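You operate a simulated robot arm through the tools that you are given. There is no shell and no other tool. Be economical: measure what you need, move in short steps, check, and stop when the job is done.

The job below is to be done with a simulated two-armed robot. You get a single attempt, and the scene is never put back.

## Task
Fetch the clear vial and stand it on the small saucer on the top of the lab bench. Then press the power key of station ten to switch it on. Then press the hold key of station eleven three times. Then take the hand probe and leave it on the middle of the wooden bench. Then put the dibber in the green carrier. Then stack the black spare pot from the top of the wooden bench on top of the red spare pot. Then put one of the loggers from the top of the steel bench on the top deck of the trolley. Then fetch the sand carton and stand it on the lamp shelf of the nursery bench. Do these in the order given. Set down upright: clear vial, sand carton.

It is judged by the outcome, as a careful person would: the job done as asked, and still so three seconds after it is handed in. It fails if anything else is knocked over, pushed out of place, dropped, spilled or broken.

## Robot
Two 7-joint arms with two-finger parallel grippers on one trunk, on a base that drives. Base frame: it is fixed to the floor where the robot stands at the start and does not move with it; the origin is under the middle of the robot, x ahead of it, y to its left, z up; the surface under the hand at the start is at about z = 800. Readings come in mm, degrees, newtons and seconds.
The left shoulder is at the start at [20, 113, 1172], the right one opposite. With the tool pointing down near the work surface each hand reaches from about 220 to 600 mm from the robot's upright axis, wherever it stands, measured 20 degrees to its own side. Places, roughly: clear vial [500, 0, 750]; dibber (9x5x12 cm) [-1000, -8900, 800]; green carrier (29x19x11 cm) [900, -6600, 800]; hand probe [-2250, -7000, 750]; hold key of station eleven [-3200, -2400, 400]; lamp shelf of the nursery bench [-2200, -9600, 1100]; logger [1750, -8500, 750]; middle of the wooden bench [-600, -8700, 800]; power key of station ten [-2900, -2300, 400]; sand carton [-3500, -9750, 750]; small saucer (15x15x3 cm) [900, -1000, 800]; spare pot [-500, -8750, 750]; top deck of the trolley [2200, -4800, 700]. Payload 1.57 kg a hand.
The tool frame of a hand sits at the grasp point between the pads (the TCP): z along the fingers, y along the line on which they close. The tips reach 30 mm beyond it. The gripper opens to 80 mm. The fingers are 17 mm wide and 12 mm thick; the gripper's body (40 by 82 mm) begins 80 mm behind the TCP.
Orientation is told as [roll, pitch, yaw] about the base's x, y, z axes, in that order, counted from this pose: with the fingers straight down and closing along the base's y, the tool's x points along the base's -x, its y along +y and its z along -z.

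## Interface
- The arms move only by the tool servo_tool. It takes "left_plan", "right_plan" or both (then of equal length, played together; a hand with none holds still); each is a list of rows, each a list of 6 numbers: the shift along the tool's x, y, z in mm, then the turn, a rotation vector about the tool's x, y, z in degrees. In form: [[tx, ty, tz, wx, wy, wz], ...]. A call has 1 to 8 rows; each row is the pose to reach, as a shift and turn from the pose commanded when the call began, along the tool's axes at that moment. "left_fingers" and "right_fingers" are, for a hand that has rows, the finger opening in mm, from 0 to 80, set as the call begins (left out, the last holds). Each row takes 0.2 s and may step no farther than 50 mm and 8.6 degrees from the row before; otherwise, or with a gripper value out of range, the whole call is refused. Where a pose cannot be reached the arm comes as near as it can. A force on the tool above 40 N (or 10 N above the force at the start of the call, whichever is more), or a blocked arm, ends the call early, and 0.2 s more pass. Each finger travels about 45 mm/s and halts on what it meets, pressing with about 26 N; the grip force reading is that of the motor and also rises with nothing between the fingers. The clock runs only during rows and for 0.2 s after the last one: add rows that repeat a pose to give the fingers time. The reply holds the time, the measured pose of the TCP, the force on the tool along the base axes, the opening and the grip force, in the units named above and with some noise, with the torque about the TCP (base axes, N m) and any sound that the robot's microphone picked up.
- Cameras (640 x 400 px; columns grow to the right, rows downward): "scene" is now at [87.4, -10.4, 1280.6]; the picture's right is [-0.14, -0.99, 0.00], its down [-0.66, 0.09, -0.74] and it looks along [0.74, -0.10, -0.67] (base axes); focal length 277 px, centre (320, 200). "left" rides on the left gripper at [72, 7, -122] in its tool frame; the picture's right is [-0.09, 1.00, 0.00], its down [-0.84, -0.08, -0.54] and it looks along [-0.54, -0.05, 0.84] (tool axes); focal length 238 px, centre (320, 200). "right" rides on the right gripper at [72, -7, -122] in its tool frame; the picture's right is [0.09, 1.00, 0.00], its down [-0.84, 0.08, -0.54] and it looks along [-0.54, 0.05, 0.84] (tool axes); focal length 238 px, centre (320, 200). There is no depth. A picture from a camera that has moved, and an enlarged one, comes with that camera's place and axes in the base frame and with its lens. The place of the scene camera against the robot may be out by one fixed shift of up to 12 mm in any direction.
- snapshot(camera): a new picture of that camera. The clock stands still meanwhile.
- move_column(by): slides the trunk up (or, below 0, down) by that many mm; the arms and the scene camera ride with it, the base frame stays. It gives what a move gives, with no picture.
- steer(legs): drives the robot by 1 to 6 legs, each [ahead, left, turn to the left] in mm, mm and degrees, along the robot's own axes; the way and the turn of a leg run together, so that a leg with both is an arc; at most 1500 mm and 180 degrees a leg. The arms and the cameras ride along, it lands a little off, and it stops where it bumps. It gives what a move gives.
- aim_head(pan, tilt): turns the head with the scene camera to pan (to the left, within 80 degrees either way) and tilt (down, from -29 to 69), counted from straight ahead of the robot. It gives what a move gives.
- close_up(camera, box): a new picture of the part [left, top, right, bottom] of that camera's present view, enlarged. The clock stands still meanwhile.
- sign_off(): hands the job in; it is judged then, once.

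Go step by step. Nothing tells you exact positions but the pictures and the camera data: compare them with the known pose of the tool, close in by small moves and look again before you grip or let go. The budget is 207 turns and 210 pictures, counting those below and the enlarged ones. Unless the task says otherwise, let go and move clear before handing in.

The tools are called after "Emit:" as name(argument=value, ...) on one line, values as JSON. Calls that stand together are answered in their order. servo_tool: Moves the arms, as the interface text tells. Its arguments: {"type":"object","properties":{"left_plan":{"type":"array","items":{"type":"array","items":{"type":"number"}}},"left_fingers":{"type":"number"},"right_plan":{"type":"array","items":{"type":"array","items":{"type":"number"}}},"right_fingers":{"type":"number"}},"required":[]} The other tools are called the same way: move_column (by) slides the trunk up or down; steer (legs) drives the base; aim_head (pan, tilt) turns the head that bears the scene camera; snapshot (camera) takes a picture; close_up (camera, box) takes an enlarged picture of a part of a camera's view; sign_off () hands the job in.

At the start:

```text
time_s: 0.0
left_tcp_pos: [501.7, 184.1, 1041.9]
left_tcp_rot: [0.0, 0.0, 0.0]
left_wrist_force: [0.7, 0.2, -0.9]
left_wrist_torque: [0.0, -0.02, -0.04]
left_gripper_width: 79.8
left_gripper_force: 0.0
right_tcp_pos: [318.1, -120.0, 1060.5]
right_tcp_rot: [0.0, 0.0, 0.0]
right_wrist_force: [-0.2, -0.7, -1.2]
right_wrist_torque: [0.0, 0.02, 0.03]
right_gripper_width: 80.3
right_gripper_force: 0.0
trunk travel left (down, up): [-225.0, 345.0]
robot x, y, heading: [0.5, -2.4, -0.1]
head pan, tilt: [-7.8, 42.0]
```

scene: 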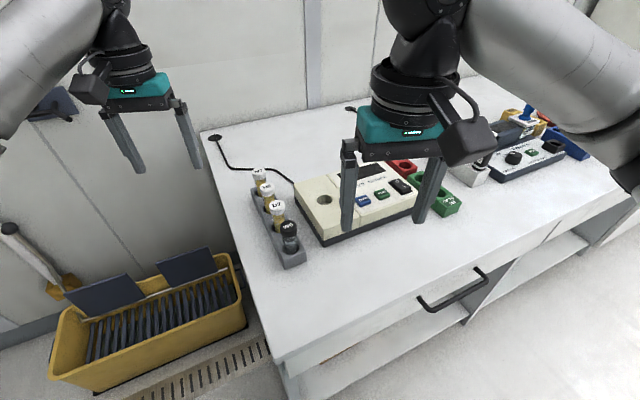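
right: 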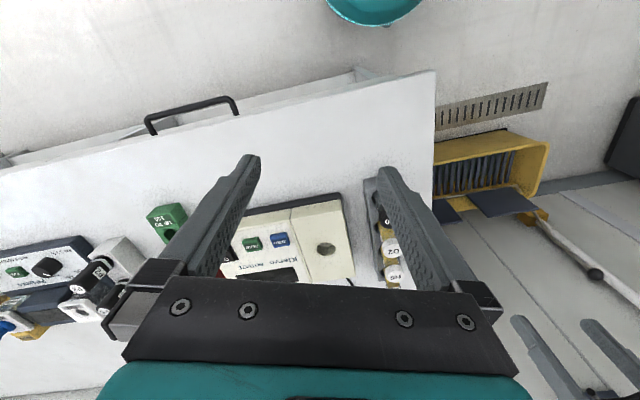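
left: 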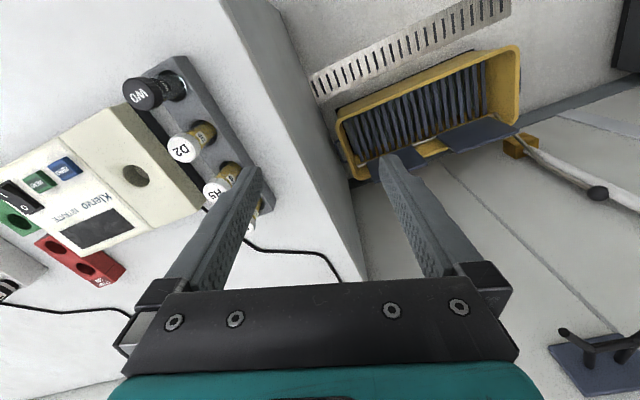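

The lab bench is ahead, with a rack of four capped vials, near x≈500, y≈0. I'll enlarge the rack to tell which vial is the clear one.

Emit:
close_up(camera="scene", box=[220, 140, 380, 280])

Emit:
close_up(camera="left", box=[100, 40, 300, 240])

Emit:
aim_head(pan=-50, tilt=35)

```text
2.86 times, centred on (300, 210) of scene
camera zoom: at [87.4, -10.4, 1280.6], right [-0.14, -0.99, 0.0], down [-0.66, 0.09, -0.74], along [0.74, -0.1, -0.67], focal length 790 px, centre (377, 171)
```

zoom: 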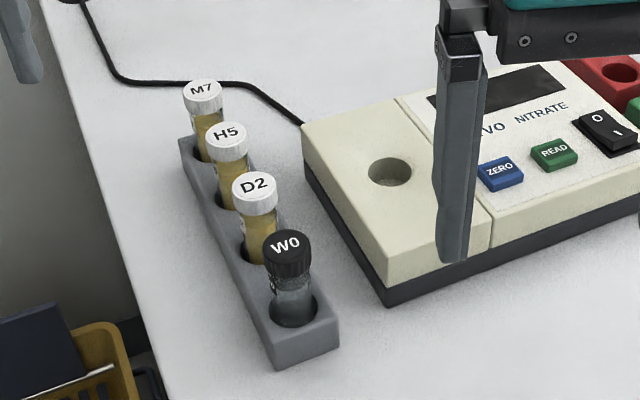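

```text
2.00 times, centred on (200, 140) of left
camera zoom: at [428.8, 191.2, 1165.8], right [0.09, 1.0, 0.0], down [0.84, -0.08, 0.54], along [0.54, -0.05, -0.84], focal length 477 px, centre (560, 320)
```

zoom: 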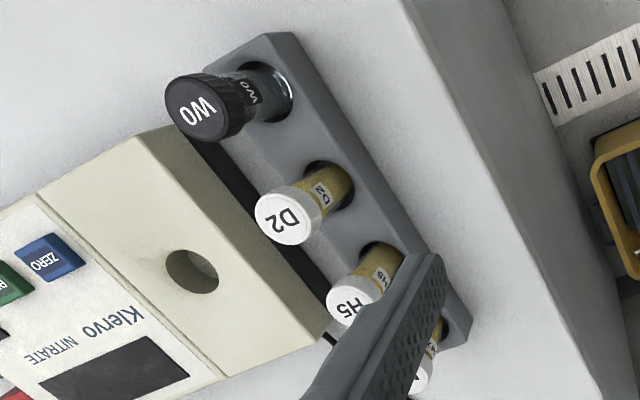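

```text
time_s: 1.1
left_tcp_pos: [500.9, 184.5, 1043.2]
left_tcp_rot: [0.0, 0.0, 0.1]
left_wrist_force: [0.7, 0.2, -0.4]
left_wrist_torque: [-0.01, 0.0, 0.02]
left_gripper_width: 80.1
left_gripper_force: 0.1
right_tcp_pos: [317.2, -119.9, 1060.4]
right_tcp_rot: [0.0, 0.0, -0.1]
right_wrist_force: [0.8, 0.5, -0.3]
right_wrist_torque: [0.01, -0.03, -0.02]
right_gripper_width: 80.1
right_gripper_force: 0.0
trunk travel left (down, up): [-225.0, 345.0]
robot x, y, heading: [0.7, -0.3, -0.1]
head pan, tilt: [-50.0, 35.0]
```

The clear vial is W0, with the black cap at about [457, 1, 890]; the other vials are amber. Next I look toward the saucer.

Emit:
snapshot(camera="scene")

Emit:
servo_tool(right_plan=[[-45, 0, 0, 0, 0, -6], [-90, 45, 0, 0, 0, -13], [-120, 85, 0, 0, 0, -13], [-120, 121, 0, 0, 0, -13], [-120, 121, 40, 0, 0, -13], [-120, 121, 70, 0, 0, -13]], right_fingers=60)

Emit:
snapshot(camera="right")

```text
204 pictures are left
camera scene: at [61.3, -66.4, 1291.1], right [-0.77, -0.64, 0.0], down [-0.37, 0.44, -0.82], along [0.53, -0.63, -0.57], focal length 277 px, centre (320, 200)
```

scene: 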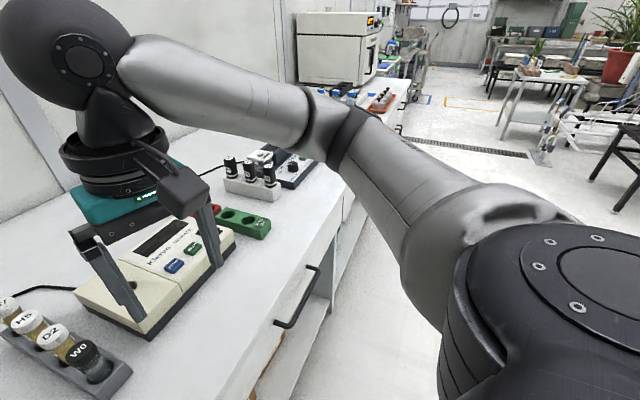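

```text
refused: row 2 steps farther than a row can; nothing moved
```

```text
203 pictures are left
camera right: at [246.5, -126.8, 1182.6], right [-0.09, 1.0, 0.0], down [0.84, 0.08, 0.54], along [0.54, 0.05, -0.84], focal length 238 px, centre (320, 200)
```

right: 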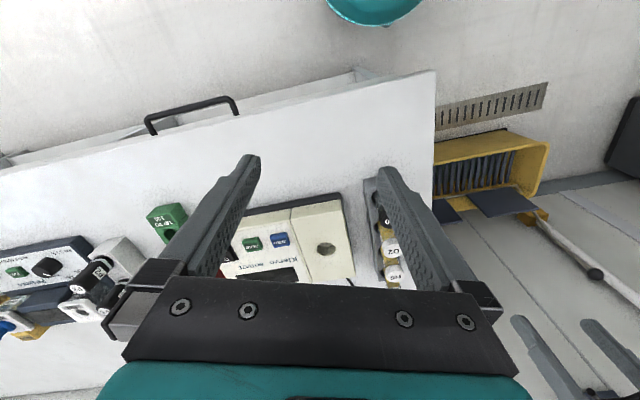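

No move was made because one step was too long. I'll redo it with smaller steps.

Emit:
servo_tool(right_plan=[[-40, 0, 0, 0, 0, -6], [-80, 20, 0, 0, 0, -13], [-110, 55, 0, 0, 0, -13], [-120, 90, 0, 0, 0, -13], [-125, 121, 0, 0, 0, -13], [-125, 121, 40, 0, 0, -13], [-125, 121, 70, 0, 0, -13]], right_fingers=60)

Emit:
snapshot(camera="right")

Emit:
aim_head(pan=0, tilt=45)

Emit:
snapshot(camera="scene")

```text
time_s: 2.7
left_tcp_pos: [501.2, 184.7, 1043.4]
left_tcp_rot: [0.0, 0.1, 0.0]
left_wrist_force: [-1.3, -0.2, -0.1]
left_wrist_torque: [0.0, 0.01, 0.02]
left_gripper_width: 80.2
left_gripper_force: 0.0
right_tcp_pos: [442.2, 1.6, 990.2]
right_tcp_rot: [-0.1, 0.0, 13.1]
right_wrist_force: [-0.4, -0.1, 0.1]
right_wrist_torque: [0.02, -0.01, 0.01]
right_gripper_width: 59.9
right_gripper_force: 0.0
trunk travel left (down, up): [-225.0, 345.0]
robot x, y, heading: [-2.0, 0.1, 0.0]
head pan, tilt: [-50.0, 35.0]
```

```text
202 pictures are left
camera right: at [375.7, -21.3, 1111.9], right [-0.32, 0.95, 0.0], down [0.8, 0.26, 0.54], along [0.52, 0.17, -0.84], focal length 238 px, centre (320, 200)
```

right: 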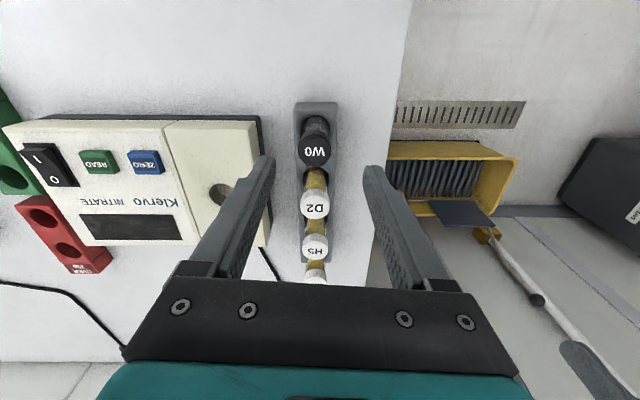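

```text
time_s: 3.9
left_tcp_pos: [502.3, 185.7, 1042.3]
left_tcp_rot: [-0.1, 0.0, 0.0]
left_wrist_force: [0.8, 0.3, 0.3]
left_wrist_torque: [-0.01, -0.01, -0.01]
left_gripper_width: 79.9
left_gripper_force: 0.0
right_tcp_pos: [442.5, -0.0, 989.4]
right_tcp_rot: [0.0, 0.0, 12.9]
right_wrist_force: [0.0, 0.5, 0.3]
right_wrist_torque: [-0.02, -0.01, -0.01]
right_gripper_width: 60.1
right_gripper_force: 0.1
trunk travel left (down, up): [-225.0, 345.0]
robot x, y, heading: [1.1, -2.3, -0.1]
head pan, tilt: [0.0, 45.0]
```

```text
201 pictures are left
camera scene: at [85.9, 0.9, 1276.3], right [0.0, -1.0, 0.0], down [-0.71, 0.0, -0.71], along [0.71, 0.0, -0.71], focal length 277 px, centre (320, 200)
```

scene: 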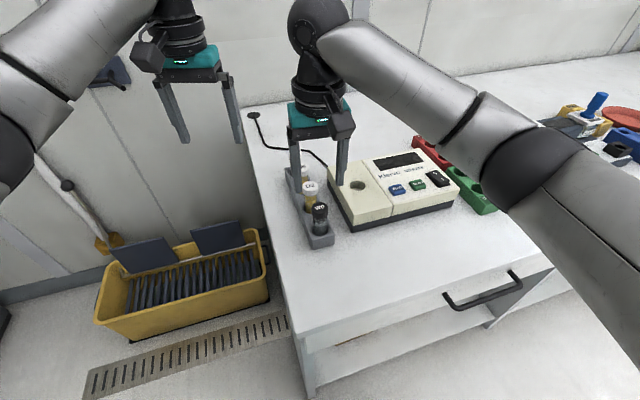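

The rack is aligned with the gripper, and triangulation puts the cap at about [455, 1, 900]. I'll centre over it and descend part way.

Emit:
servo_tool(right_plan=[[-12.3, -2.6, 10, 0, 0, 0], [-12.3, -2.6, 45, 0, 0, 0], [-12.3, -2.6, 53, 0, 0, 0]])

Emit:
snapshot(camera="right")

Emit:
close_up(camera="scene", box=[260, 80, 420, 260])

```text
time_s: 4.7
left_tcp_pos: [501.9, 184.8, 1043.6]
left_tcp_rot: [0.0, 0.0, 0.0]
left_wrist_force: [-0.4, 0.3, -0.4]
left_wrist_torque: [0.04, 0.03, -0.02]
left_gripper_width: 80.0
left_gripper_force: 0.1
right_tcp_pos: [454.0, 0.7, 936.7]
right_tcp_rot: [0.0, -0.1, 13.1]
right_wrist_force: [-0.9, -0.9, -0.5]
right_wrist_torque: [0.02, 0.05, 0.02]
right_gripper_width: 60.1
right_gripper_force: 0.0
trunk travel left (down, up): [-225.0, 345.0]
robot x, y, heading: [3.7, -0.6, 0.1]
head pan, tilt: [0.0, 45.0]
```

```text
200 pictures are left
camera right: at [387.3, -21.3, 1058.8], right [-0.31, 0.95, 0.0], down [0.8, 0.26, 0.54], along [0.52, 0.17, -0.84], focal length 238 px, centre (320, 200)
```

right: 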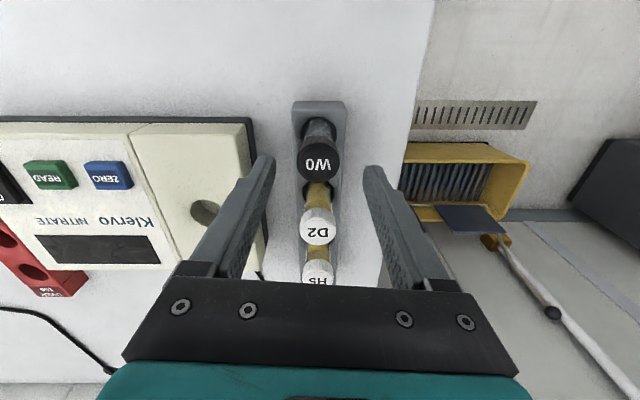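

```text
2.22 times, centred on (340, 170) of scene
camera zoom: at [85.9, 1.0, 1276.3], right [0.0, -1.0, 0.0], down [-0.71, 0.0, -0.71], along [0.71, 0.0, -0.71], focal length 615 px, centre (276, 267)
```

zoom: 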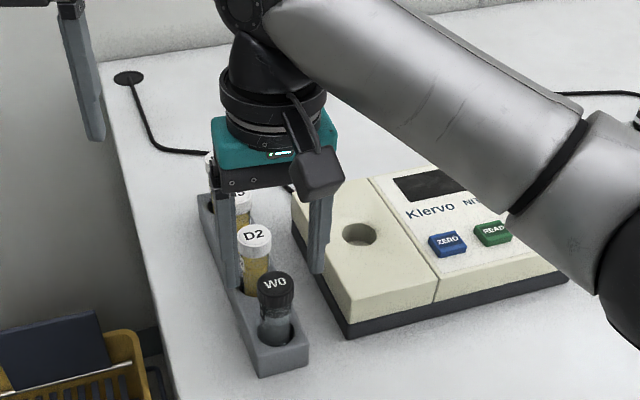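

Everything agrees on the cap top at z≈899. I'll descend to z≈882 and grip.

Emit:
servo_tool(right_plan=[[-1, -1.6, 25, 0, 0, 0], [-1, -1.6, 54, 0, 0, 0], [-1, -1.6, 54, 0, 0, 0]])

Emit:
servo_tool(right_plan=[[0, 0, 0, 0, 0, 0], [0, 0, 0, 0, 0, 0], [0, 0, 0, 0, 0, 0], [0, 0, 0, 0, 0, 0]], right_fingers=10)

Emit:
snapshot(camera="right")

Emit:
close_up(camera="scene", box=[260, 80, 420, 260])

```text
time_s: 5.5
left_tcp_pos: [502.3, 184.6, 1042.7]
left_tcp_rot: [0.0, 0.0, 0.0]
left_wrist_force: [0.3, -0.3, 0.5]
left_wrist_torque: [0.01, -0.02, -0.03]
left_gripper_width: 79.9
left_gripper_force: 0.1
right_tcp_pos: [455.5, -0.7, 883.6]
right_tcp_rot: [0.0, 0.1, 13.0]
right_wrist_force: [0.0, 0.7, 0.8]
right_wrist_torque: [0.04, -0.03, -0.04]
right_gripper_width: 59.9
right_gripper_force: 0.1
trunk travel left (down, up): [-225.0, 345.0]
robot x, y, heading: [-0.7, -2.2, -0.0]
head pan, tilt: [0.0, 45.0]
```

```text
time_s: 6.5
left_tcp_pos: [501.3, 184.3, 1042.6]
left_tcp_rot: [0.0, 0.0, 0.0]
left_wrist_force: [0.2, 0.0, -0.1]
left_wrist_torque: [-0.02, -0.01, 0.0]
left_gripper_width: 79.9
left_gripper_force: 0.1
right_tcp_pos: [457.8, -0.3, 884.2]
right_tcp_rot: [0.0, 0.0, 13.1]
right_wrist_force: [-0.1, -0.4, 0.3]
right_wrist_torque: [0.03, 0.0, 0.0]
right_gripper_width: 30.8
right_gripper_force: 25.6
trunk travel left (down, up): [-225.0, 345.0]
robot x, y, heading: [-2.0, -1.6, -0.1]
head pan, tilt: [0.0, 45.0]
```

```text
198 pictures are left
camera right: at [389.4, -22.9, 1006.0], right [-0.31, 0.95, 0.0], down [0.8, 0.26, 0.54], along [0.51, 0.17, -0.84], focal length 238 px, centre (320, 200)
```

right: 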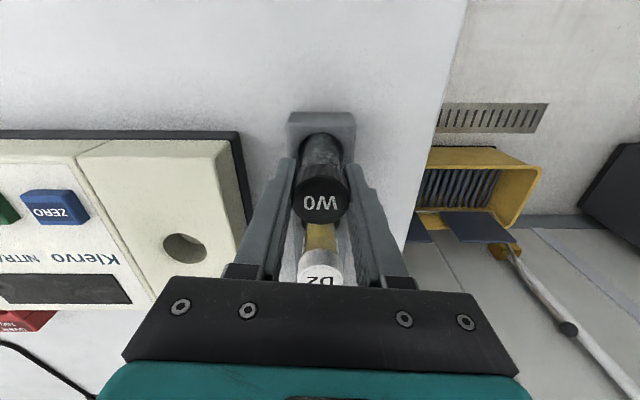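

```text
2.22 times, centred on (340, 170) of scene
camera zoom: at [85.9, 1.0, 1276.3], right [0.0, -1.0, 0.0], down [-0.71, 0.0, -0.71], along [0.71, 0.0, -0.71], focal length 615 px, centre (276, 267)
```

zoom: 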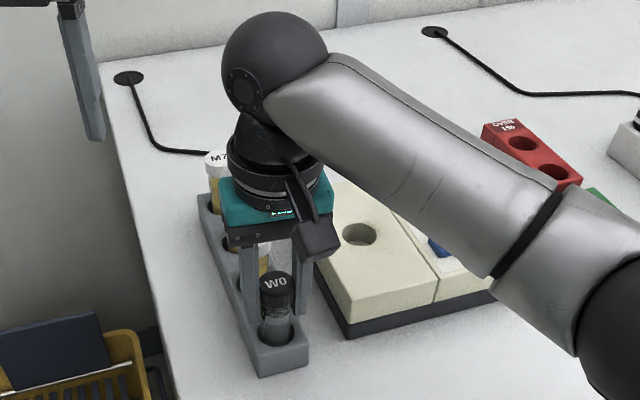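

Gripped at 31 mm. I'll lift straight up and check that only W0 comes out.

Emit:
servo_tool(right_plan=[[0, 0, -20, 0, 0, 0], [0, 0, -50, 0, 0, 0], [0, 0, -90, 0, 0, 0], [0, 0, -130, 0, 0, 0], [0, 0, -170, 0, 0, 0]])

Emit:
snapshot(camera="scene")

```text
time_s: 7.7
left_tcp_pos: [501.2, 184.3, 1042.6]
left_tcp_rot: [0.0, 0.1, 0.0]
left_wrist_force: [0.1, 0.7, 0.0]
left_wrist_torque: [0.04, 0.0, 0.0]
left_gripper_width: 80.2
left_gripper_force: 0.1
right_tcp_pos: [456.9, 0.4, 1052.0]
right_tcp_rot: [-0.2, 0.0, 12.9]
right_wrist_force: [-0.1, 0.8, -0.4]
right_wrist_torque: [0.0, -0.02, 0.01]
right_gripper_width: 30.9
right_gripper_force: 25.3
trunk travel left (down, up): [-225.0, 345.0]
robot x, y, heading: [3.0, -0.4, -0.0]
head pan, tilt: [0.0, 45.0]
```

```text
196 pictures are left
camera scene: at [85.7, 1.0, 1276.3], right [0.0, -1.0, 0.0], down [-0.71, 0.0, -0.71], along [0.71, 0.0, -0.71], focal length 277 px, centre (320, 200)
```

scene: 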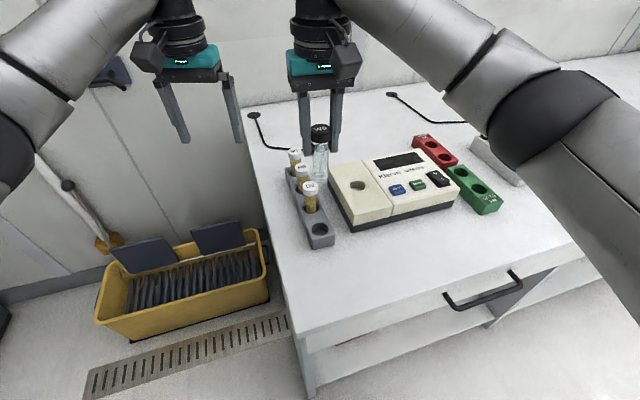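

The vial is out and its bottom is about 100 mm below the TCP. The bench runs at about −69° heading, so I'll turn 21° to face it, raise the trunk, and look toward the saucer before driving sideways.

Emit:
move_column(by=120)

Emit:
steer(legs=[[0, 0, 21]])

Emit:
aim_head(pan=-60, tilt=25)

Emit:
snapshot(camera="scene")

```text
time_s: 9.2
left_tcp_pos: [502.9, 184.1, 1162.8]
left_tcp_rot: [0.0, -0.1, 0.0]
left_wrist_force: [-0.1, 0.2, -0.1]
left_wrist_torque: [-0.02, 0.01, 0.0]
left_gripper_width: 80.1
left_gripper_force: 0.1
right_tcp_pos: [456.5, 0.1, 1172.0]
right_tcp_rot: [0.0, 0.1, 13.0]
right_wrist_force: [0.5, -0.3, -0.5]
right_wrist_torque: [-0.03, -0.01, 0.04]
right_gripper_width: 30.8
right_gripper_force: 25.9
trunk travel left (down, up): [-345.0, 225.0]
robot x, y, heading: [-0.5, -1.0, 0.0]
head pan, tilt: [0.0, 45.0]
```

```text
time_s: 10.7
left_tcp_pos: [402.7, 351.3, 1162.5]
left_tcp_rot: [-0.1, 0.0, 20.8]
left_wrist_force: [-0.1, 0.4, -0.3]
left_wrist_torque: [-0.02, 0.01, -0.02]
left_gripper_width: 79.9
left_gripper_force: 0.1
right_tcp_pos: [426.5, 162.0, 1172.3]
right_tcp_rot: [-0.2, 0.1, 33.8]
right_wrist_force: [-0.5, 0.9, -0.6]
right_wrist_torque: [0.01, 0.01, 0.0]
right_gripper_width: 30.7
right_gripper_force: 26.1
trunk travel left (down, up): [-345.0, 225.0]
robot x, y, heading: [-1.7, -1.6, 21.1]
head pan, tilt: [0.0, 45.0]
```

```text
time_s: 12.0
left_tcp_pos: [403.3, 351.2, 1163.2]
left_tcp_rot: [0.0, -0.1, 20.8]
left_wrist_force: [0.0, 0.0, -0.1]
left_wrist_torque: [0.02, -0.05, -0.03]
left_gripper_width: 80.0
left_gripper_force: 0.2
right_tcp_pos: [427.3, 162.4, 1172.8]
right_tcp_rot: [0.0, 0.1, 33.7]
right_wrist_force: [0.6, 0.6, 0.3]
right_wrist_torque: [0.03, -0.01, 0.0]
right_gripper_width: 30.6
right_gripper_force: 25.9
trunk travel left (down, up): [-345.0, 225.0]
robot x, y, heading: [1.3, -3.0, 20.4]
head pan, tilt: [-60.0, 25.0]
```

```text
195 pictures are left
camera scene: at [75.4, -53.6, 1426.8], right [-0.63, -0.78, 0.0], down [-0.33, 0.27, -0.91], along [0.7, -0.57, -0.42], focal length 277 px, centre (320, 200)
```

scene: 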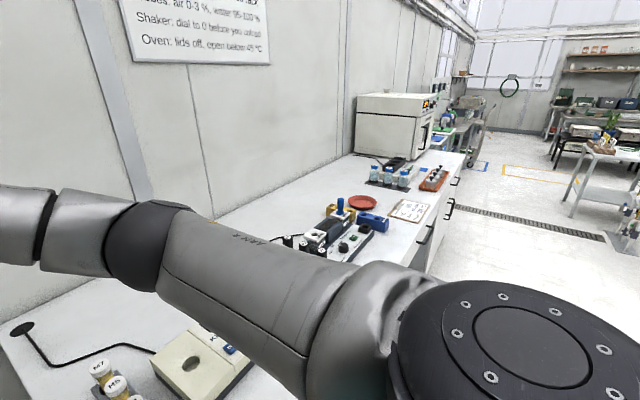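

The red saucer sits around [930, -1040, 800], and nothing tall stands between. I'll drive sideways along the bench.

Emit:
steer(legs=[[0, -1160, 0]])

Emit:
aim_head(pan=-15, tilt=45)

Emit:
snapshot(camera="scene")

Emit:
snapshot(camera="right")

```text
time_s: 17.8
left_tcp_pos: [809.5, -716.8, 1162.9]
left_tcp_rot: [0.0, 0.1, 21.1]
left_wrist_force: [1.3, -0.1, 0.7]
left_wrist_torque: [0.0, -0.02, 0.0]
left_gripper_width: 80.1
left_gripper_force: 0.1
right_tcp_pos: [835.7, -907.5, 1171.9]
right_tcp_rot: [0.0, 0.0, 34.0]
right_wrist_force: [0.7, -0.7, -0.6]
right_wrist_torque: [-0.03, -0.03, 0.0]
right_gripper_width: 30.5
right_gripper_force: 26.2
trunk travel left (down, up): [-345.0, 225.0]
robot x, y, heading: [409.5, -1072.8, 21.0]
head pan, tilt: [-60.0, 25.0]
```

```text
time_s: 18.9
left_tcp_pos: [810.7, -717.6, 1162.8]
left_tcp_rot: [0.0, 0.0, 21.1]
left_wrist_force: [-0.2, 0.0, -0.1]
left_wrist_torque: [-0.01, 0.0, -0.01]
left_gripper_width: 80.0
left_gripper_force: 0.1
right_tcp_pos: [835.1, -906.7, 1171.9]
right_tcp_rot: [0.0, 0.0, 34.0]
right_wrist_force: [0.3, 0.0, -1.5]
right_wrist_torque: [-0.01, -0.04, 0.0]
right_gripper_width: 30.6
right_gripper_force: 26.3
trunk travel left (down, up): [-345.0, 225.0]
robot x, y, heading: [409.5, -1069.2, 21.2]
head pan, tilt: [-15.0, 45.0]
```

```text
194 pictures are left
camera scene: at [493.4, -1056.3, 1396.3], right [0.1, -0.99, 0.0], down [-0.7, -0.07, -0.71], along [0.7, 0.07, -0.71], focal length 277 px, centre (320, 200)
```

scene: 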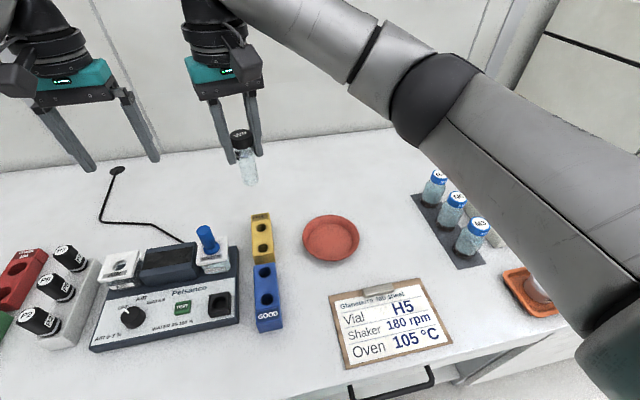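

```text
193 pictures are left
camera right: at [780.3, -951.9, 1294.7], right [-0.63, 0.77, 0.0], down [0.65, 0.53, 0.54], along [0.42, 0.34, -0.84], focal length 238 px, centre (320, 200)
```

right: 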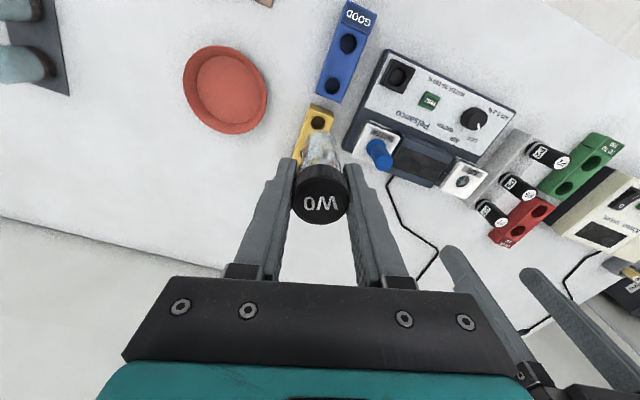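

The saucer is about [940, -1042]. I'll carry the vial over it and then lower part way.

Emit:
servo_tool(right_plan=[[-4, -45, 0, 0, 0, 0], [-8, -90, 0, 0, 0, 0], [-12, -135, 0, 0, 0, 0], [-12, -171, 0, 0, 0, 0], [-12, -171, 45, 0, 0, 0], [-12, -171, 90, 0, 0, 0], [-12, -171, 130, 0, 0, 0], [-12, -171, 170, 0, 0, 0]])

Emit:
snapshot(camera="right")

Emit:
snapshot(camera="scene")

```text
time_s: 20.8
left_tcp_pos: [810.4, -716.9, 1162.3]
left_tcp_rot: [0.1, 0.0, 21.0]
left_wrist_force: [0.1, 0.8, 0.5]
left_wrist_torque: [0.02, 0.0, -0.02]
left_gripper_width: 80.1
left_gripper_force: 0.0
right_tcp_pos: [941.4, -1040.6, 1000.6]
right_tcp_rot: [-0.1, 0.0, 33.9]
right_wrist_force: [-0.3, 0.3, 0.3]
right_wrist_torque: [-0.01, -0.03, 0.04]
right_gripper_width: 30.5
right_gripper_force: 26.0
trunk travel left (down, up): [-345.0, 225.0]
robot x, y, heading: [407.4, -1072.9, 21.0]
head pan, tilt: [-15.0, 45.0]
```

```text
192 pictures are left
camera right: at [887.2, -1085.8, 1123.2], right [-0.63, 0.77, 0.0], down [0.65, 0.53, 0.54], along [0.42, 0.34, -0.84], focal length 238 px, centre (320, 200)
```

right: 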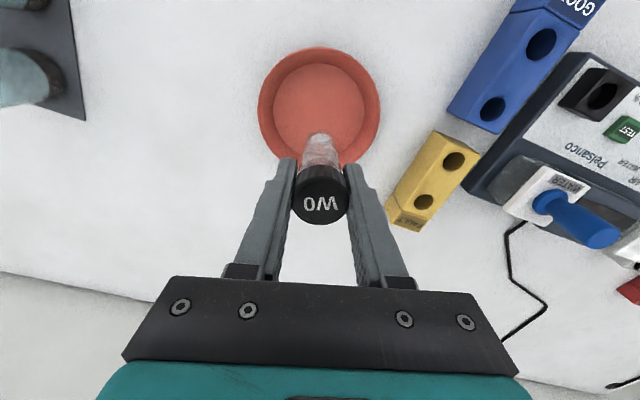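

```text
191 pictures are left
camera scene: at [493.6, -1056.2, 1396.2], right [0.1, -0.99, 0.0], down [-0.7, -0.07, -0.71], along [0.7, 0.07, -0.71], focal length 277 px, centre (320, 200)
```

scene: 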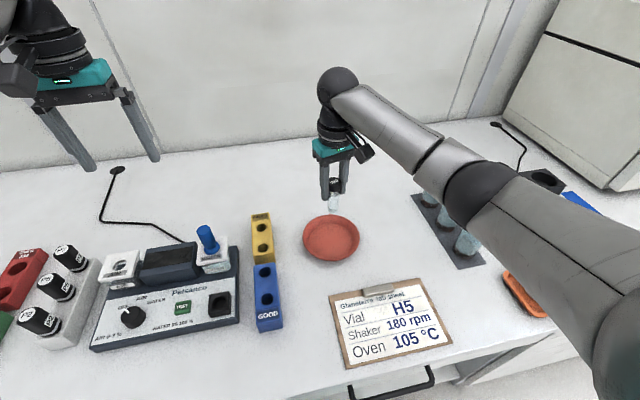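

The vial is over the saucer and within a few mm of centre. I'll lower it, taking the last stretch in small steps while feeling for contact.

Emit:
servo_tool(right_plan=[[5, -2.5, 40, 0, 0, 0], [5, -2.5, 75, 0, 0, 0], [5, -2.5, 75, 0, 0, 0]])

Emit:
close_up(camera="scene", box=[260, 120, 400, 280])

Emit:
snapshot(camera="right")

```text
time_s: 21.6
left_tcp_pos: [810.2, -717.1, 1161.8]
left_tcp_rot: [0.0, 0.0, 21.1]
left_wrist_force: [0.5, -0.2, -0.8]
left_wrist_torque: [0.01, 0.01, -0.01]
left_gripper_width: 79.9
left_gripper_force: 0.1
right_tcp_pos: [938.0, -1044.4, 927.2]
right_tcp_rot: [0.0, 0.0, 34.1]
right_wrist_force: [-0.7, 0.1, -0.9]
right_wrist_torque: [-0.03, -0.01, 0.01]
right_gripper_width: 30.6
right_gripper_force: 26.3
trunk travel left (down, up): [-345.0, 225.0]
robot x, y, heading: [407.6, -1066.0, 20.9]
head pan, tilt: [-15.0, 45.0]
```

```text
2.50 times, centred on (330, 200) of scene
camera zoom: at [493.4, -1056.3, 1396.3], right [0.1, -0.99, 0.0], down [-0.7, -0.07, -0.71], along [0.7, 0.07, -0.71], focal length 691 px, centre (295, 200)
```

zoom: 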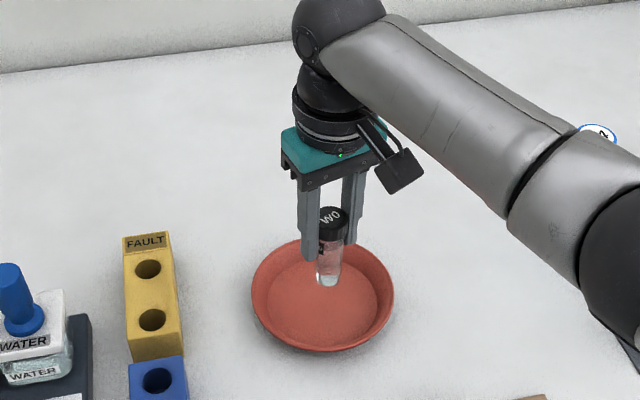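

```text
189 pictures are left
camera right: at [883.4, -1089.4, 1049.3], right [-0.63, 0.77, 0.0], down [0.65, 0.53, 0.54], along [0.42, 0.34, -0.84], focal length 238 px, centre (320, 200)
```

right: 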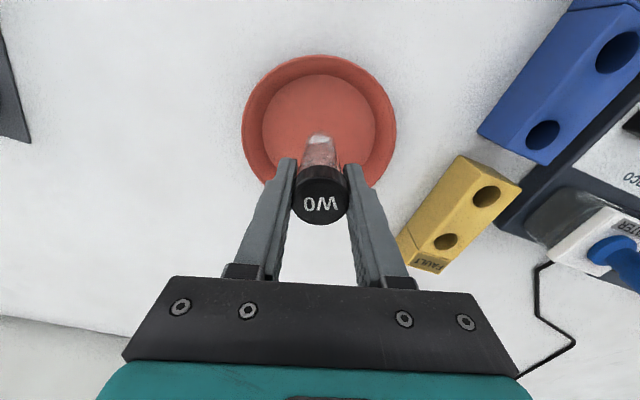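

About 25 mm remain. I'll descend in small steps and watch the force.

Emit:
servo_tool(right_plan=[[0, 0, 5, 0, 0, 0], [0, 0, 10, 0, 0, 0], [0, 0, 14, 0, 0, 0], [0, 0, 17, 0, 0, 0], [0, 0, 20, 0, 0, 0]])

Emit:
close_up(camera="scene", box=[260, 120, 400, 280])

```text
time_s: 22.8
left_tcp_pos: [809.8, -718.4, 1163.6]
left_tcp_rot: [0.1, 0.0, 21.0]
left_wrist_force: [0.0, 0.2, 0.8]
left_wrist_torque: [0.02, -0.02, -0.01]
left_gripper_width: 80.0
left_gripper_force: 0.2
right_tcp_pos: [937.3, -1044.3, 906.9]
right_tcp_rot: [0.0, -0.1, 33.9]
right_wrist_force: [-0.3, 0.6, 0.3]
right_wrist_torque: [-0.01, 0.01, 0.03]
right_gripper_width: 30.7
right_gripper_force: 26.2
trunk travel left (down, up): [-345.0, 225.0]
robot x, y, heading: [411.9, -1068.1, 20.7]
head pan, tilt: [-15.0, 45.0]
```

```text
2.50 times, centred on (330, 200) of scene
camera zoom: at [493.4, -1056.2, 1396.3], right [0.1, -0.99, 0.0], down [-0.7, -0.07, -0.71], along [0.7, 0.07, -0.71], focal length 691 px, centre (295, 200)
```

zoom: 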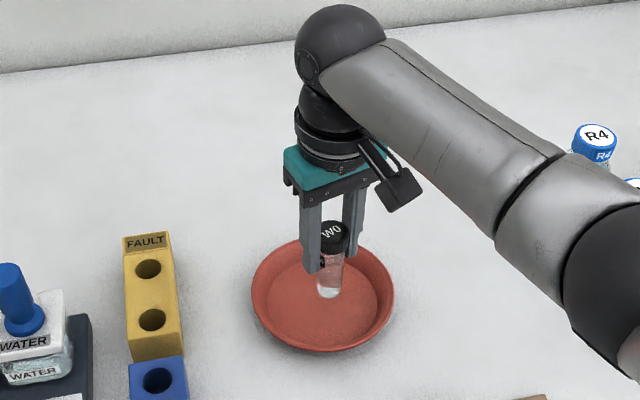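

Emit:
servo_tool(right_plan=[[0, 0, 3, 0, 0, 0], [0, 0, 6, 0, 0, 0], [0, 0, 9, 0, 0, 0], [0, 0, 12, 0, 0, 0], [0, 0, 14, 0, 0, 0]])

Emit:
close_up(camera="scene", box=[260, 120, 400, 280])

```text
time_s: 23.9
left_tcp_pos: [811.3, -716.0, 1162.5]
left_tcp_rot: [0.0, -0.1, 21.0]
left_wrist_force: [0.0, 0.2, 0.6]
left_wrist_torque: [-0.01, -0.05, -0.03]
left_gripper_width: 80.1
left_gripper_force: 0.1
right_tcp_pos: [938.3, -1044.9, 894.7]
right_tcp_rot: [0.0, 0.0, 33.8]
right_wrist_force: [-0.8, -0.3, 0.1]
right_wrist_torque: [0.01, -0.03, 0.01]
right_gripper_width: 30.7
right_gripper_force: 25.8
trunk travel left (down, up): [-345.0, 225.0]
robot x, y, heading: [409.8, -1070.1, 20.8]
head pan, tilt: [-15.0, 45.0]
```

```text
2.50 times, centred on (330, 200) of scene
camera zoom: at [493.4, -1056.2, 1396.3], right [0.1, -0.99, 0.0], down [-0.7, -0.07, -0.71], along [0.7, 0.07, -0.71], focal length 691 px, centre (295, 200)
```

zoom: 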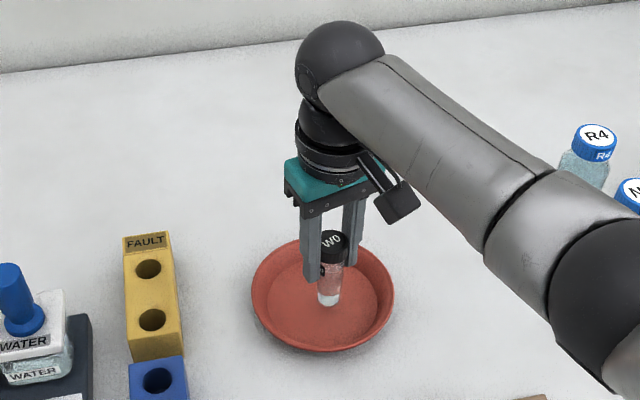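

No contact yet, so I continue downward.

Emit:
servo_tool(right_plan=[[0, 0, 2, 0, 0, 0], [0, 0, 4, 0, 0, 0], [0, 0, 6, 0, 0, 0], [0, 0, 8, 0, 0, 0], [0, 0, 10, 0, 0, 0]])

Emit:
close_up(camera="scene", box=[290, 160, 370, 260])

```text
time_s: 25.1
left_tcp_pos: [810.2, -716.6, 1162.9]
left_tcp_rot: [0.0, 0.1, 20.9]
left_wrist_force: [0.2, 0.5, -0.3]
left_wrist_torque: [-0.01, -0.01, -0.01]
left_gripper_width: 80.0
left_gripper_force: 0.2
right_tcp_pos: [937.5, -1047.2, 883.6]
right_tcp_rot: [0.0, 0.1, 34.1]
right_wrist_force: [-0.3, 0.7, -0.3]
right_wrist_torque: [-0.03, -0.02, 0.0]
right_gripper_width: 30.7
right_gripper_force: 25.7
trunk travel left (down, up): [-345.0, 225.0]
robot x, y, heading: [412.1, -1067.6, 20.9]
head pan, tilt: [-15.0, 45.0]
```

```text
4.00 times, centred on (330, 210) of scene
camera zoom: at [493.4, -1056.2, 1396.3], right [0.1, -0.99, 0.0], down [-0.7, -0.07, -0.71], along [0.7, 0.07, -0.71], focal length 1106 px, centre (280, 160)
```

zoom: 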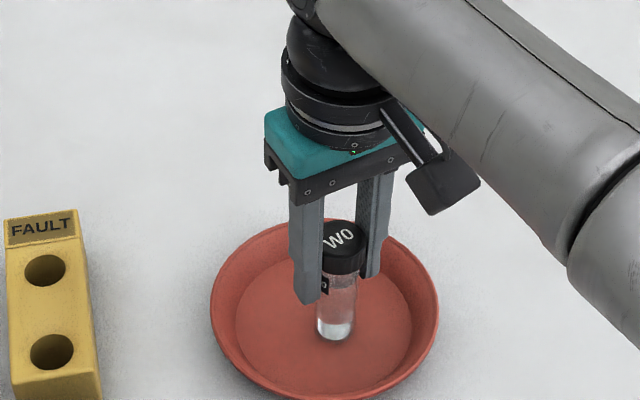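

Emit:
servo_tool(right_plan=[[0, 0, 2, 0, 0, 0], [0, 0, 4, 0, 0, 0], [0, 0, 6, 0, 0, 0], [0, 0, 8, 0, 0, 0], [0, 0, 10, 0, 0, 0], [0, 0, 12, 0, 0, 0]])

Emit:
close_up(camera="scene", box=[290, 160, 370, 260])

```text
time_s: 26.6
left_tcp_pos: [808.9, -716.9, 1163.5]
left_tcp_rot: [0.0, -0.1, 21.0]
left_wrist_force: [0.0, 0.5, 0.0]
left_wrist_torque: [0.02, -0.02, 0.02]
left_gripper_width: 80.0
left_gripper_force: 0.1
right_tcp_pos: [938.4, -1045.3, 875.7]
right_tcp_rot: [-0.1, -0.5, 34.1]
right_wrist_force: [1.2, -0.6, 23.2]
right_wrist_torque: [-0.02, -0.08, -0.02]
right_gripper_width: 30.3
right_gripper_force: 25.8
trunk travel left (down, up): [-345.0, 225.0]
robot x, y, heading: [406.5, -1067.8, 21.2]
head pan, tilt: [-15.0, 45.0]
```

```text
4.00 times, centred on (330, 210) of scene
camera zoom: at [491.5, -1056.3, 1396.5], right [0.1, -0.99, 0.0], down [-0.7, -0.07, -0.71], along [0.7, 0.07, -0.71], focal length 1106 px, centre (280, 160)
```

zoom: 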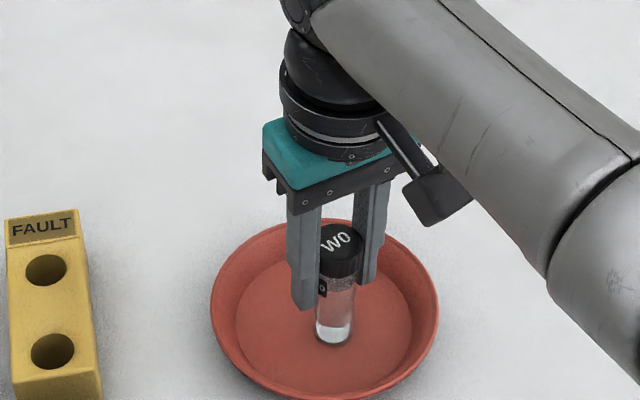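

Contact at z≈876 with 23 N. I'll ease up 3 mm to unload, open gently, then retreat upward.

Emit:
servo_tool(right_plan=[[0, 0, -3, 0, 0, 0], [0, 0, -4, 0, 0, 0]])

Emit:
servo_tool(right_plan=[[0, 0, 0, 0, 0, 0], [0, 0, 0, 0, 0, 0], [0, 0, 0, 0, 0, 0], [0, 0, 0, 0, 0, 0]], right_fingers=60)

Emit:
close_up(camera="scene", box=[290, 160, 370, 260])

```text
time_s: 27.1
left_tcp_pos: [809.7, -716.4, 1161.9]
left_tcp_rot: [0.0, 0.1, 21.0]
left_wrist_force: [0.3, -0.1, 0.4]
left_wrist_torque: [0.01, 0.01, -0.01]
left_gripper_width: 80.0
left_gripper_force: 0.0
right_tcp_pos: [938.0, -1046.1, 874.8]
right_tcp_rot: [0.0, -0.1, 34.0]
right_wrist_force: [2.6, 2.8, 11.4]
right_wrist_torque: [0.17, -0.32, 0.01]
right_gripper_width: 30.2
right_gripper_force: 26.0
trunk travel left (down, up): [-345.0, 225.0]
robot x, y, heading: [409.9, -1069.6, 20.9]
head pan, tilt: [-15.0, 45.0]
```

```text
time_s: 28.1
left_tcp_pos: [811.3, -716.2, 1162.7]
left_tcp_rot: [0.0, 0.0, 21.0]
left_wrist_force: [-0.3, 0.3, 0.3]
left_wrist_torque: [0.02, 0.02, 0.0]
left_gripper_width: 80.1
left_gripper_force: 0.1
right_tcp_pos: [939.3, -1047.1, 874.4]
right_tcp_rot: [0.0, 0.0, 34.0]
right_wrist_force: [-0.9, -0.1, -0.1]
right_wrist_torque: [-0.04, -0.02, 0.01]
right_gripper_width: 60.0
right_gripper_force: 0.0
trunk travel left (down, up): [-345.0, 225.0]
robot x, y, heading: [406.5, -1069.0, 21.0]
head pan, tilt: [-15.0, 45.0]
```

```text
4.00 times, centred on (330, 210) of scene
camera zoom: at [493.4, -1056.2, 1396.3], right [0.1, -0.99, 0.0], down [-0.7, -0.07, -0.71], along [0.7, 0.07, -0.71], focal length 1106 px, centre (280, 160)
```

zoom: 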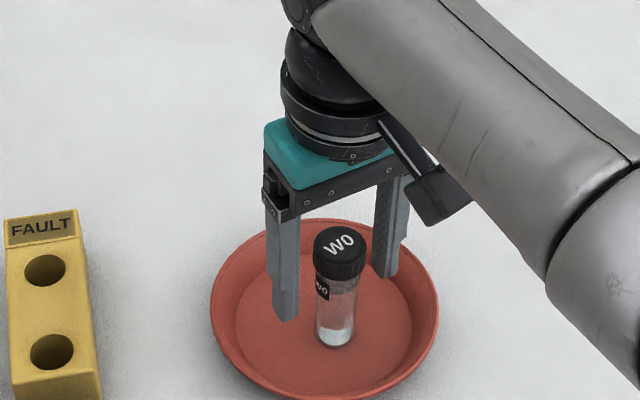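

The vial stands upright on the saucer. I'll retreat straight up and then fold the right arm back.

Emit:
servo_tool(right_plan=[[0, 0, -45, 0, 0, 0], [0, 0, -90, 0, 0, 0], [0, 0, -135, 0, 0, 0], [0, 0, -180, 0, 0, 0], [35, 18, -200, 0, 0, 4], [75, 38, -200, 0, 0, 8], [118, 58, -200, 0, 0, 12], [150, 75, -200, 0, 0, 13]])

Emit:
servo_tool(left_plan=[[40, 0, 0, 0, 0, 0], [80, 0, 0, 0, 0, 0], [120, 0, 0, 0, 0, 0], [160, 0, 0, 0, 0, 0], [185, 0, 0, 0, 0, 0]])

Emit:
snapshot(camera="scene")

Emit:
aim_head(pan=-80, tilt=20)

Emit:
snapshot(camera="scene")

```text
time_s: 29.9
left_tcp_pos: [810.3, -716.9, 1161.1]
left_tcp_rot: [0.1, 0.0, 21.0]
left_wrist_force: [0.7, 0.6, -0.2]
left_wrist_torque: [-0.03, 0.0, 0.0]
left_gripper_width: 79.9
left_gripper_force: 0.1
right_tcp_pos: [770.3, -1068.5, 1074.5]
right_tcp_rot: [-0.2, 0.0, 21.1]
right_wrist_force: [-0.1, -0.7, -0.2]
right_wrist_torque: [-0.01, -0.04, 0.0]
right_gripper_width: 60.0
right_gripper_force: 0.1
trunk travel left (down, up): [-345.0, 225.0]
robot x, y, heading: [403.6, -1068.5, 21.1]
head pan, tilt: [-15.0, 45.0]
```

```text
time_s: 31.1
left_tcp_pos: [637.3, -784.9, 1161.8]
left_tcp_rot: [0.0, 0.0, 21.0]
left_wrist_force: [0.3, 0.1, -0.2]
left_wrist_torque: [0.01, 0.04, -0.03]
left_gripper_width: 80.2
left_gripper_force: 0.0
right_tcp_pos: [771.5, -1067.7, 1075.5]
right_tcp_rot: [0.1, 0.0, 21.1]
right_wrist_force: [-0.4, -0.5, 0.6]
right_wrist_torque: [0.04, 0.01, -0.01]
right_gripper_width: 60.1
right_gripper_force: 0.1
trunk travel left (down, up): [-345.0, 225.0]
robot x, y, heading: [406.7, -1071.6, 21.0]
head pan, tilt: [-15.0, 45.0]
```

```text
183 pictures are left
camera scene: at [493.1, -1056.3, 1396.3], right [0.1, -0.99, 0.0], down [-0.7, -0.07, -0.71], along [0.7, 0.07, -0.71], focal length 277 px, centre (320, 200)
```

scene: 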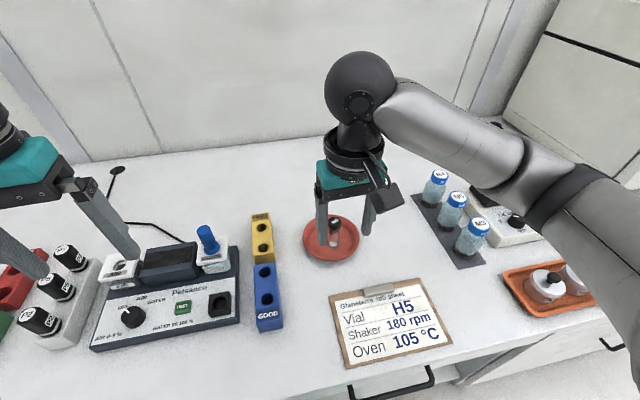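

```text
time_s: 32.5
left_tcp_pos: [639.3, -784.7, 1162.7]
left_tcp_rot: [0.0, 0.0, 21.1]
left_wrist_force: [0.4, 0.3, 0.2]
left_wrist_torque: [-0.01, -0.01, 0.02]
left_gripper_width: 80.2
left_gripper_force: 0.0
right_tcp_pos: [771.3, -1067.3, 1074.5]
right_tcp_rot: [-0.1, 0.1, 21.0]
right_wrist_force: [-0.1, -0.4, -0.7]
right_wrist_torque: [-0.05, 0.01, 0.02]
right_gripper_width: 59.9
right_gripper_force: 0.1
trunk travel left (down, up): [-345.0, 225.0]
robot x, y, heading: [409.3, -1069.2, 21.0]
head pan, tilt: [-80.0, 20.0]
```

```text
182 pictures are left
camera scene: at [460.6, -1144.5, 1434.9], right [-0.86, -0.52, 0.0], down [-0.18, 0.29, -0.94], along [0.48, -0.81, -0.34], focal length 277 px, centre (320, 200)
```

scene: 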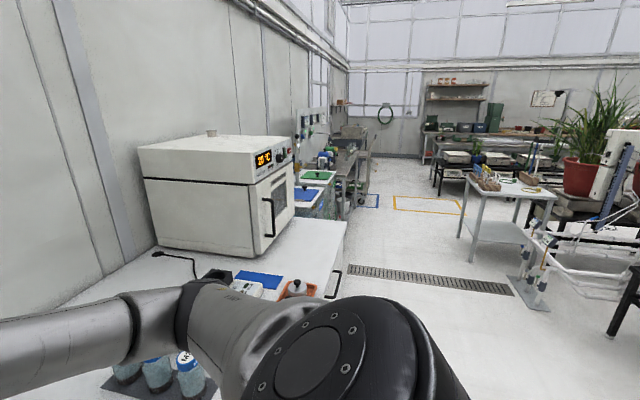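

The vial is standing on the saucer. Next are stations ten and eleven near [-3000, -2350, 400]. I'll back away from the bench and turn toward them, looking before I advance.

Emit:
steer(legs=[[-500, 0, 0], [0, 0, -90], [0, 0, -90]])

Emit:
aim_head(pan=0, tilt=20)

Emit:
snapshot(camera="scene")

```text
time_s: 43.0
left_tcp_pos: [-269.7, -1544.5, 1161.5]
left_tcp_rot: [0.0, -0.1, -155.8]
left_wrist_force: [-0.9, -0.1, 0.2]
left_wrist_torque: [0.0, -0.04, 0.03]
left_gripper_width: 80.0
left_gripper_force: 0.1
right_tcp_pos: [-418.2, -1270.5, 1074.7]
right_tcp_rot: [-0.1, 0.0, -155.5]
right_wrist_force: [-0.6, -0.4, 0.3]
right_wrist_torque: [-0.03, 0.01, -0.01]
right_gripper_width: 60.0
right_gripper_force: 0.0
trunk travel left (down, up): [-345.0, 225.0]
robot x, y, heading: [-56.0, -1245.0, -155.3]
head pan, tilt: [-80.0, 20.0]
```

```text
time_s: 44.5
left_tcp_pos: [-269.8, -1544.0, 1163.3]
left_tcp_rot: [-0.1, 0.0, -155.7]
left_wrist_force: [-0.6, -0.6, -0.6]
left_wrist_torque: [0.0, -0.01, 0.0]
left_gripper_width: 80.0
left_gripper_force: 0.2
right_tcp_pos: [-418.8, -1269.5, 1074.8]
right_tcp_rot: [0.0, 0.0, -155.6]
right_wrist_force: [-0.3, -0.9, 0.0]
right_wrist_torque: [0.02, 0.0, -0.02]
right_gripper_width: 60.0
right_gripper_force: 0.0
trunk travel left (down, up): [-345.0, 225.0]
robot x, y, heading: [-53.5, -1244.2, -155.4]
head pan, tilt: [0.0, 20.0]
```

```text
181 pictures are left
camera scene: at [-155.2, -1288.5, 1434.9], right [-0.41, 0.91, 0.0], down [0.31, 0.14, -0.94], along [-0.86, -0.39, -0.34], focal length 277 px, centre (320, 200)
```

scene: 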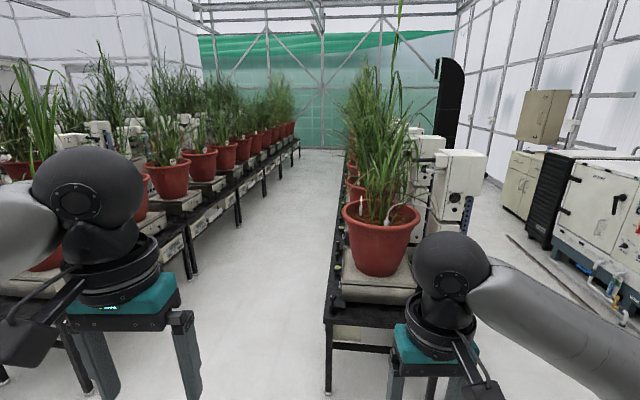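

The keys lie on the aisle face of the right-hand plant row. I'll zoom in there and on the floor path.

Emit:
close_up(camera="scene", box=[280, 130, 440, 250])

Emit:
close_up(camera="scene", box=[310, 220, 480, 400])

Emit:
close_up(camera="scene", box=[140, 130, 310, 270])

```text
3.33 times, centred on (360, 190) of scene
camera zoom: at [-155.2, -1288.5, 1434.9], right [-0.41, 0.91, 0.0], down [0.31, 0.14, -0.94], along [-0.86, -0.39, -0.34], focal length 922 px, centre (187, 233)
```

zoom: 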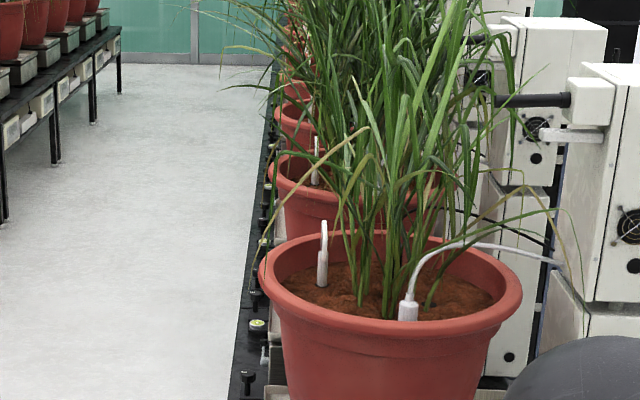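

```text
2.22 times, centred on (395, 310) of scene
camera zoom: at [-155.2, -1288.5, 1434.9], right [-0.41, 0.91, 0.0], down [0.31, 0.14, -0.94], along [-0.86, -0.39, -0.34], focal length 615 px, centre (153, -44)
```

zoom: 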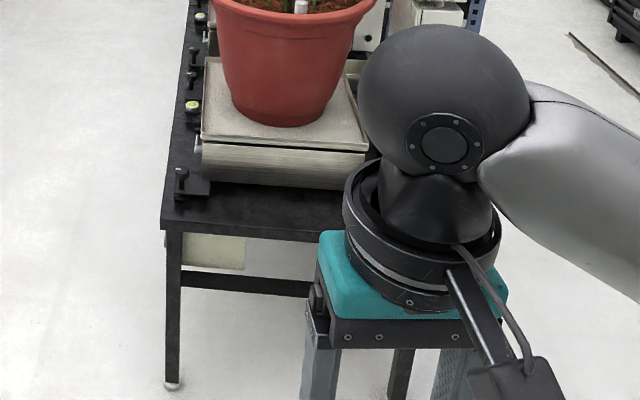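

```text
2.86 times, centred on (225, 200) of scene
camera zoom: at [-155.2, -1288.5, 1434.9], right [-0.41, 0.91, 0.0], down [0.31, 0.14, -0.94], along [-0.86, -0.39, -0.34], focal length 790 px, centre (591, 200)
```

zoom: 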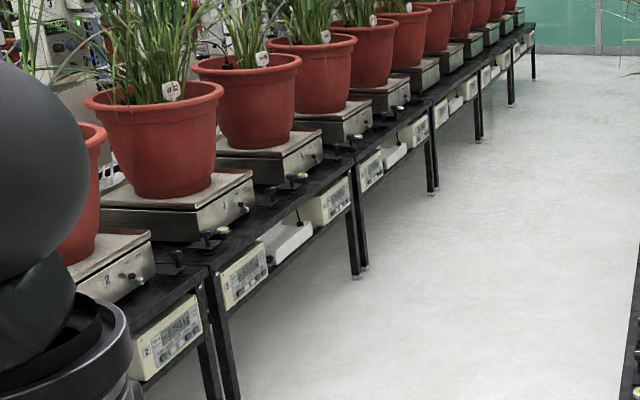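

Each station's terminal is on the aisle side below the table edge, and the rows run along heading about −159°. I'll line up with the aisle centre and look down it.

Emit:
steer(legs=[[0, 0, -3.6], [0, 627, 0]])

Emit:
snapshot(camera="scene")

```text
time_s: 48.5
left_tcp_pos: [-62.3, -2130.7, 1160.3]
left_tcp_rot: [-0.1, 0.0, -159.4]
left_wrist_force: [0.8, -0.2, 0.5]
left_wrist_torque: [0.01, 0.01, -0.01]
left_gripper_width: 80.1
left_gripper_force: 0.0
right_tcp_pos: [-192.6, -1846.7, 1075.2]
right_tcp_rot: [-0.2, 0.0, -159.4]
right_wrist_force: [0.6, -1.8, -0.8]
right_wrist_torque: [0.01, 0.0, -0.01]
right_gripper_width: 60.3
right_gripper_force: 0.1
trunk travel left (down, up): [-345.0, 225.0]
robot x, y, heading: [171.3, -1844.4, -159.4]
head pan, tilt: [0.0, 20.0]
```

```text
177 pictures are left
camera scene: at [68.1, -1883.0, 1434.9], right [-0.35, 0.94, 0.0], down [0.32, 0.12, -0.94], along [-0.88, -0.33, -0.34], focal length 277 px, centre (320, 200)
```

scene: 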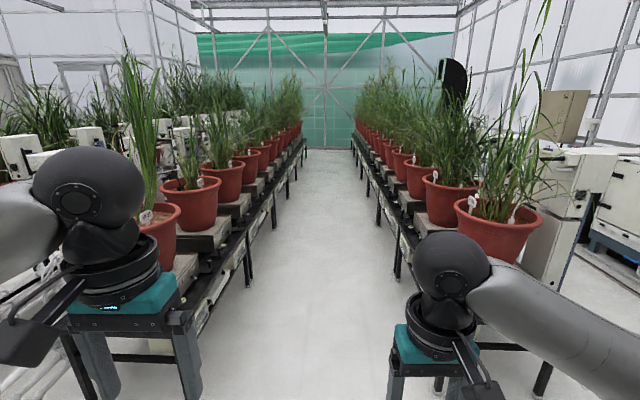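

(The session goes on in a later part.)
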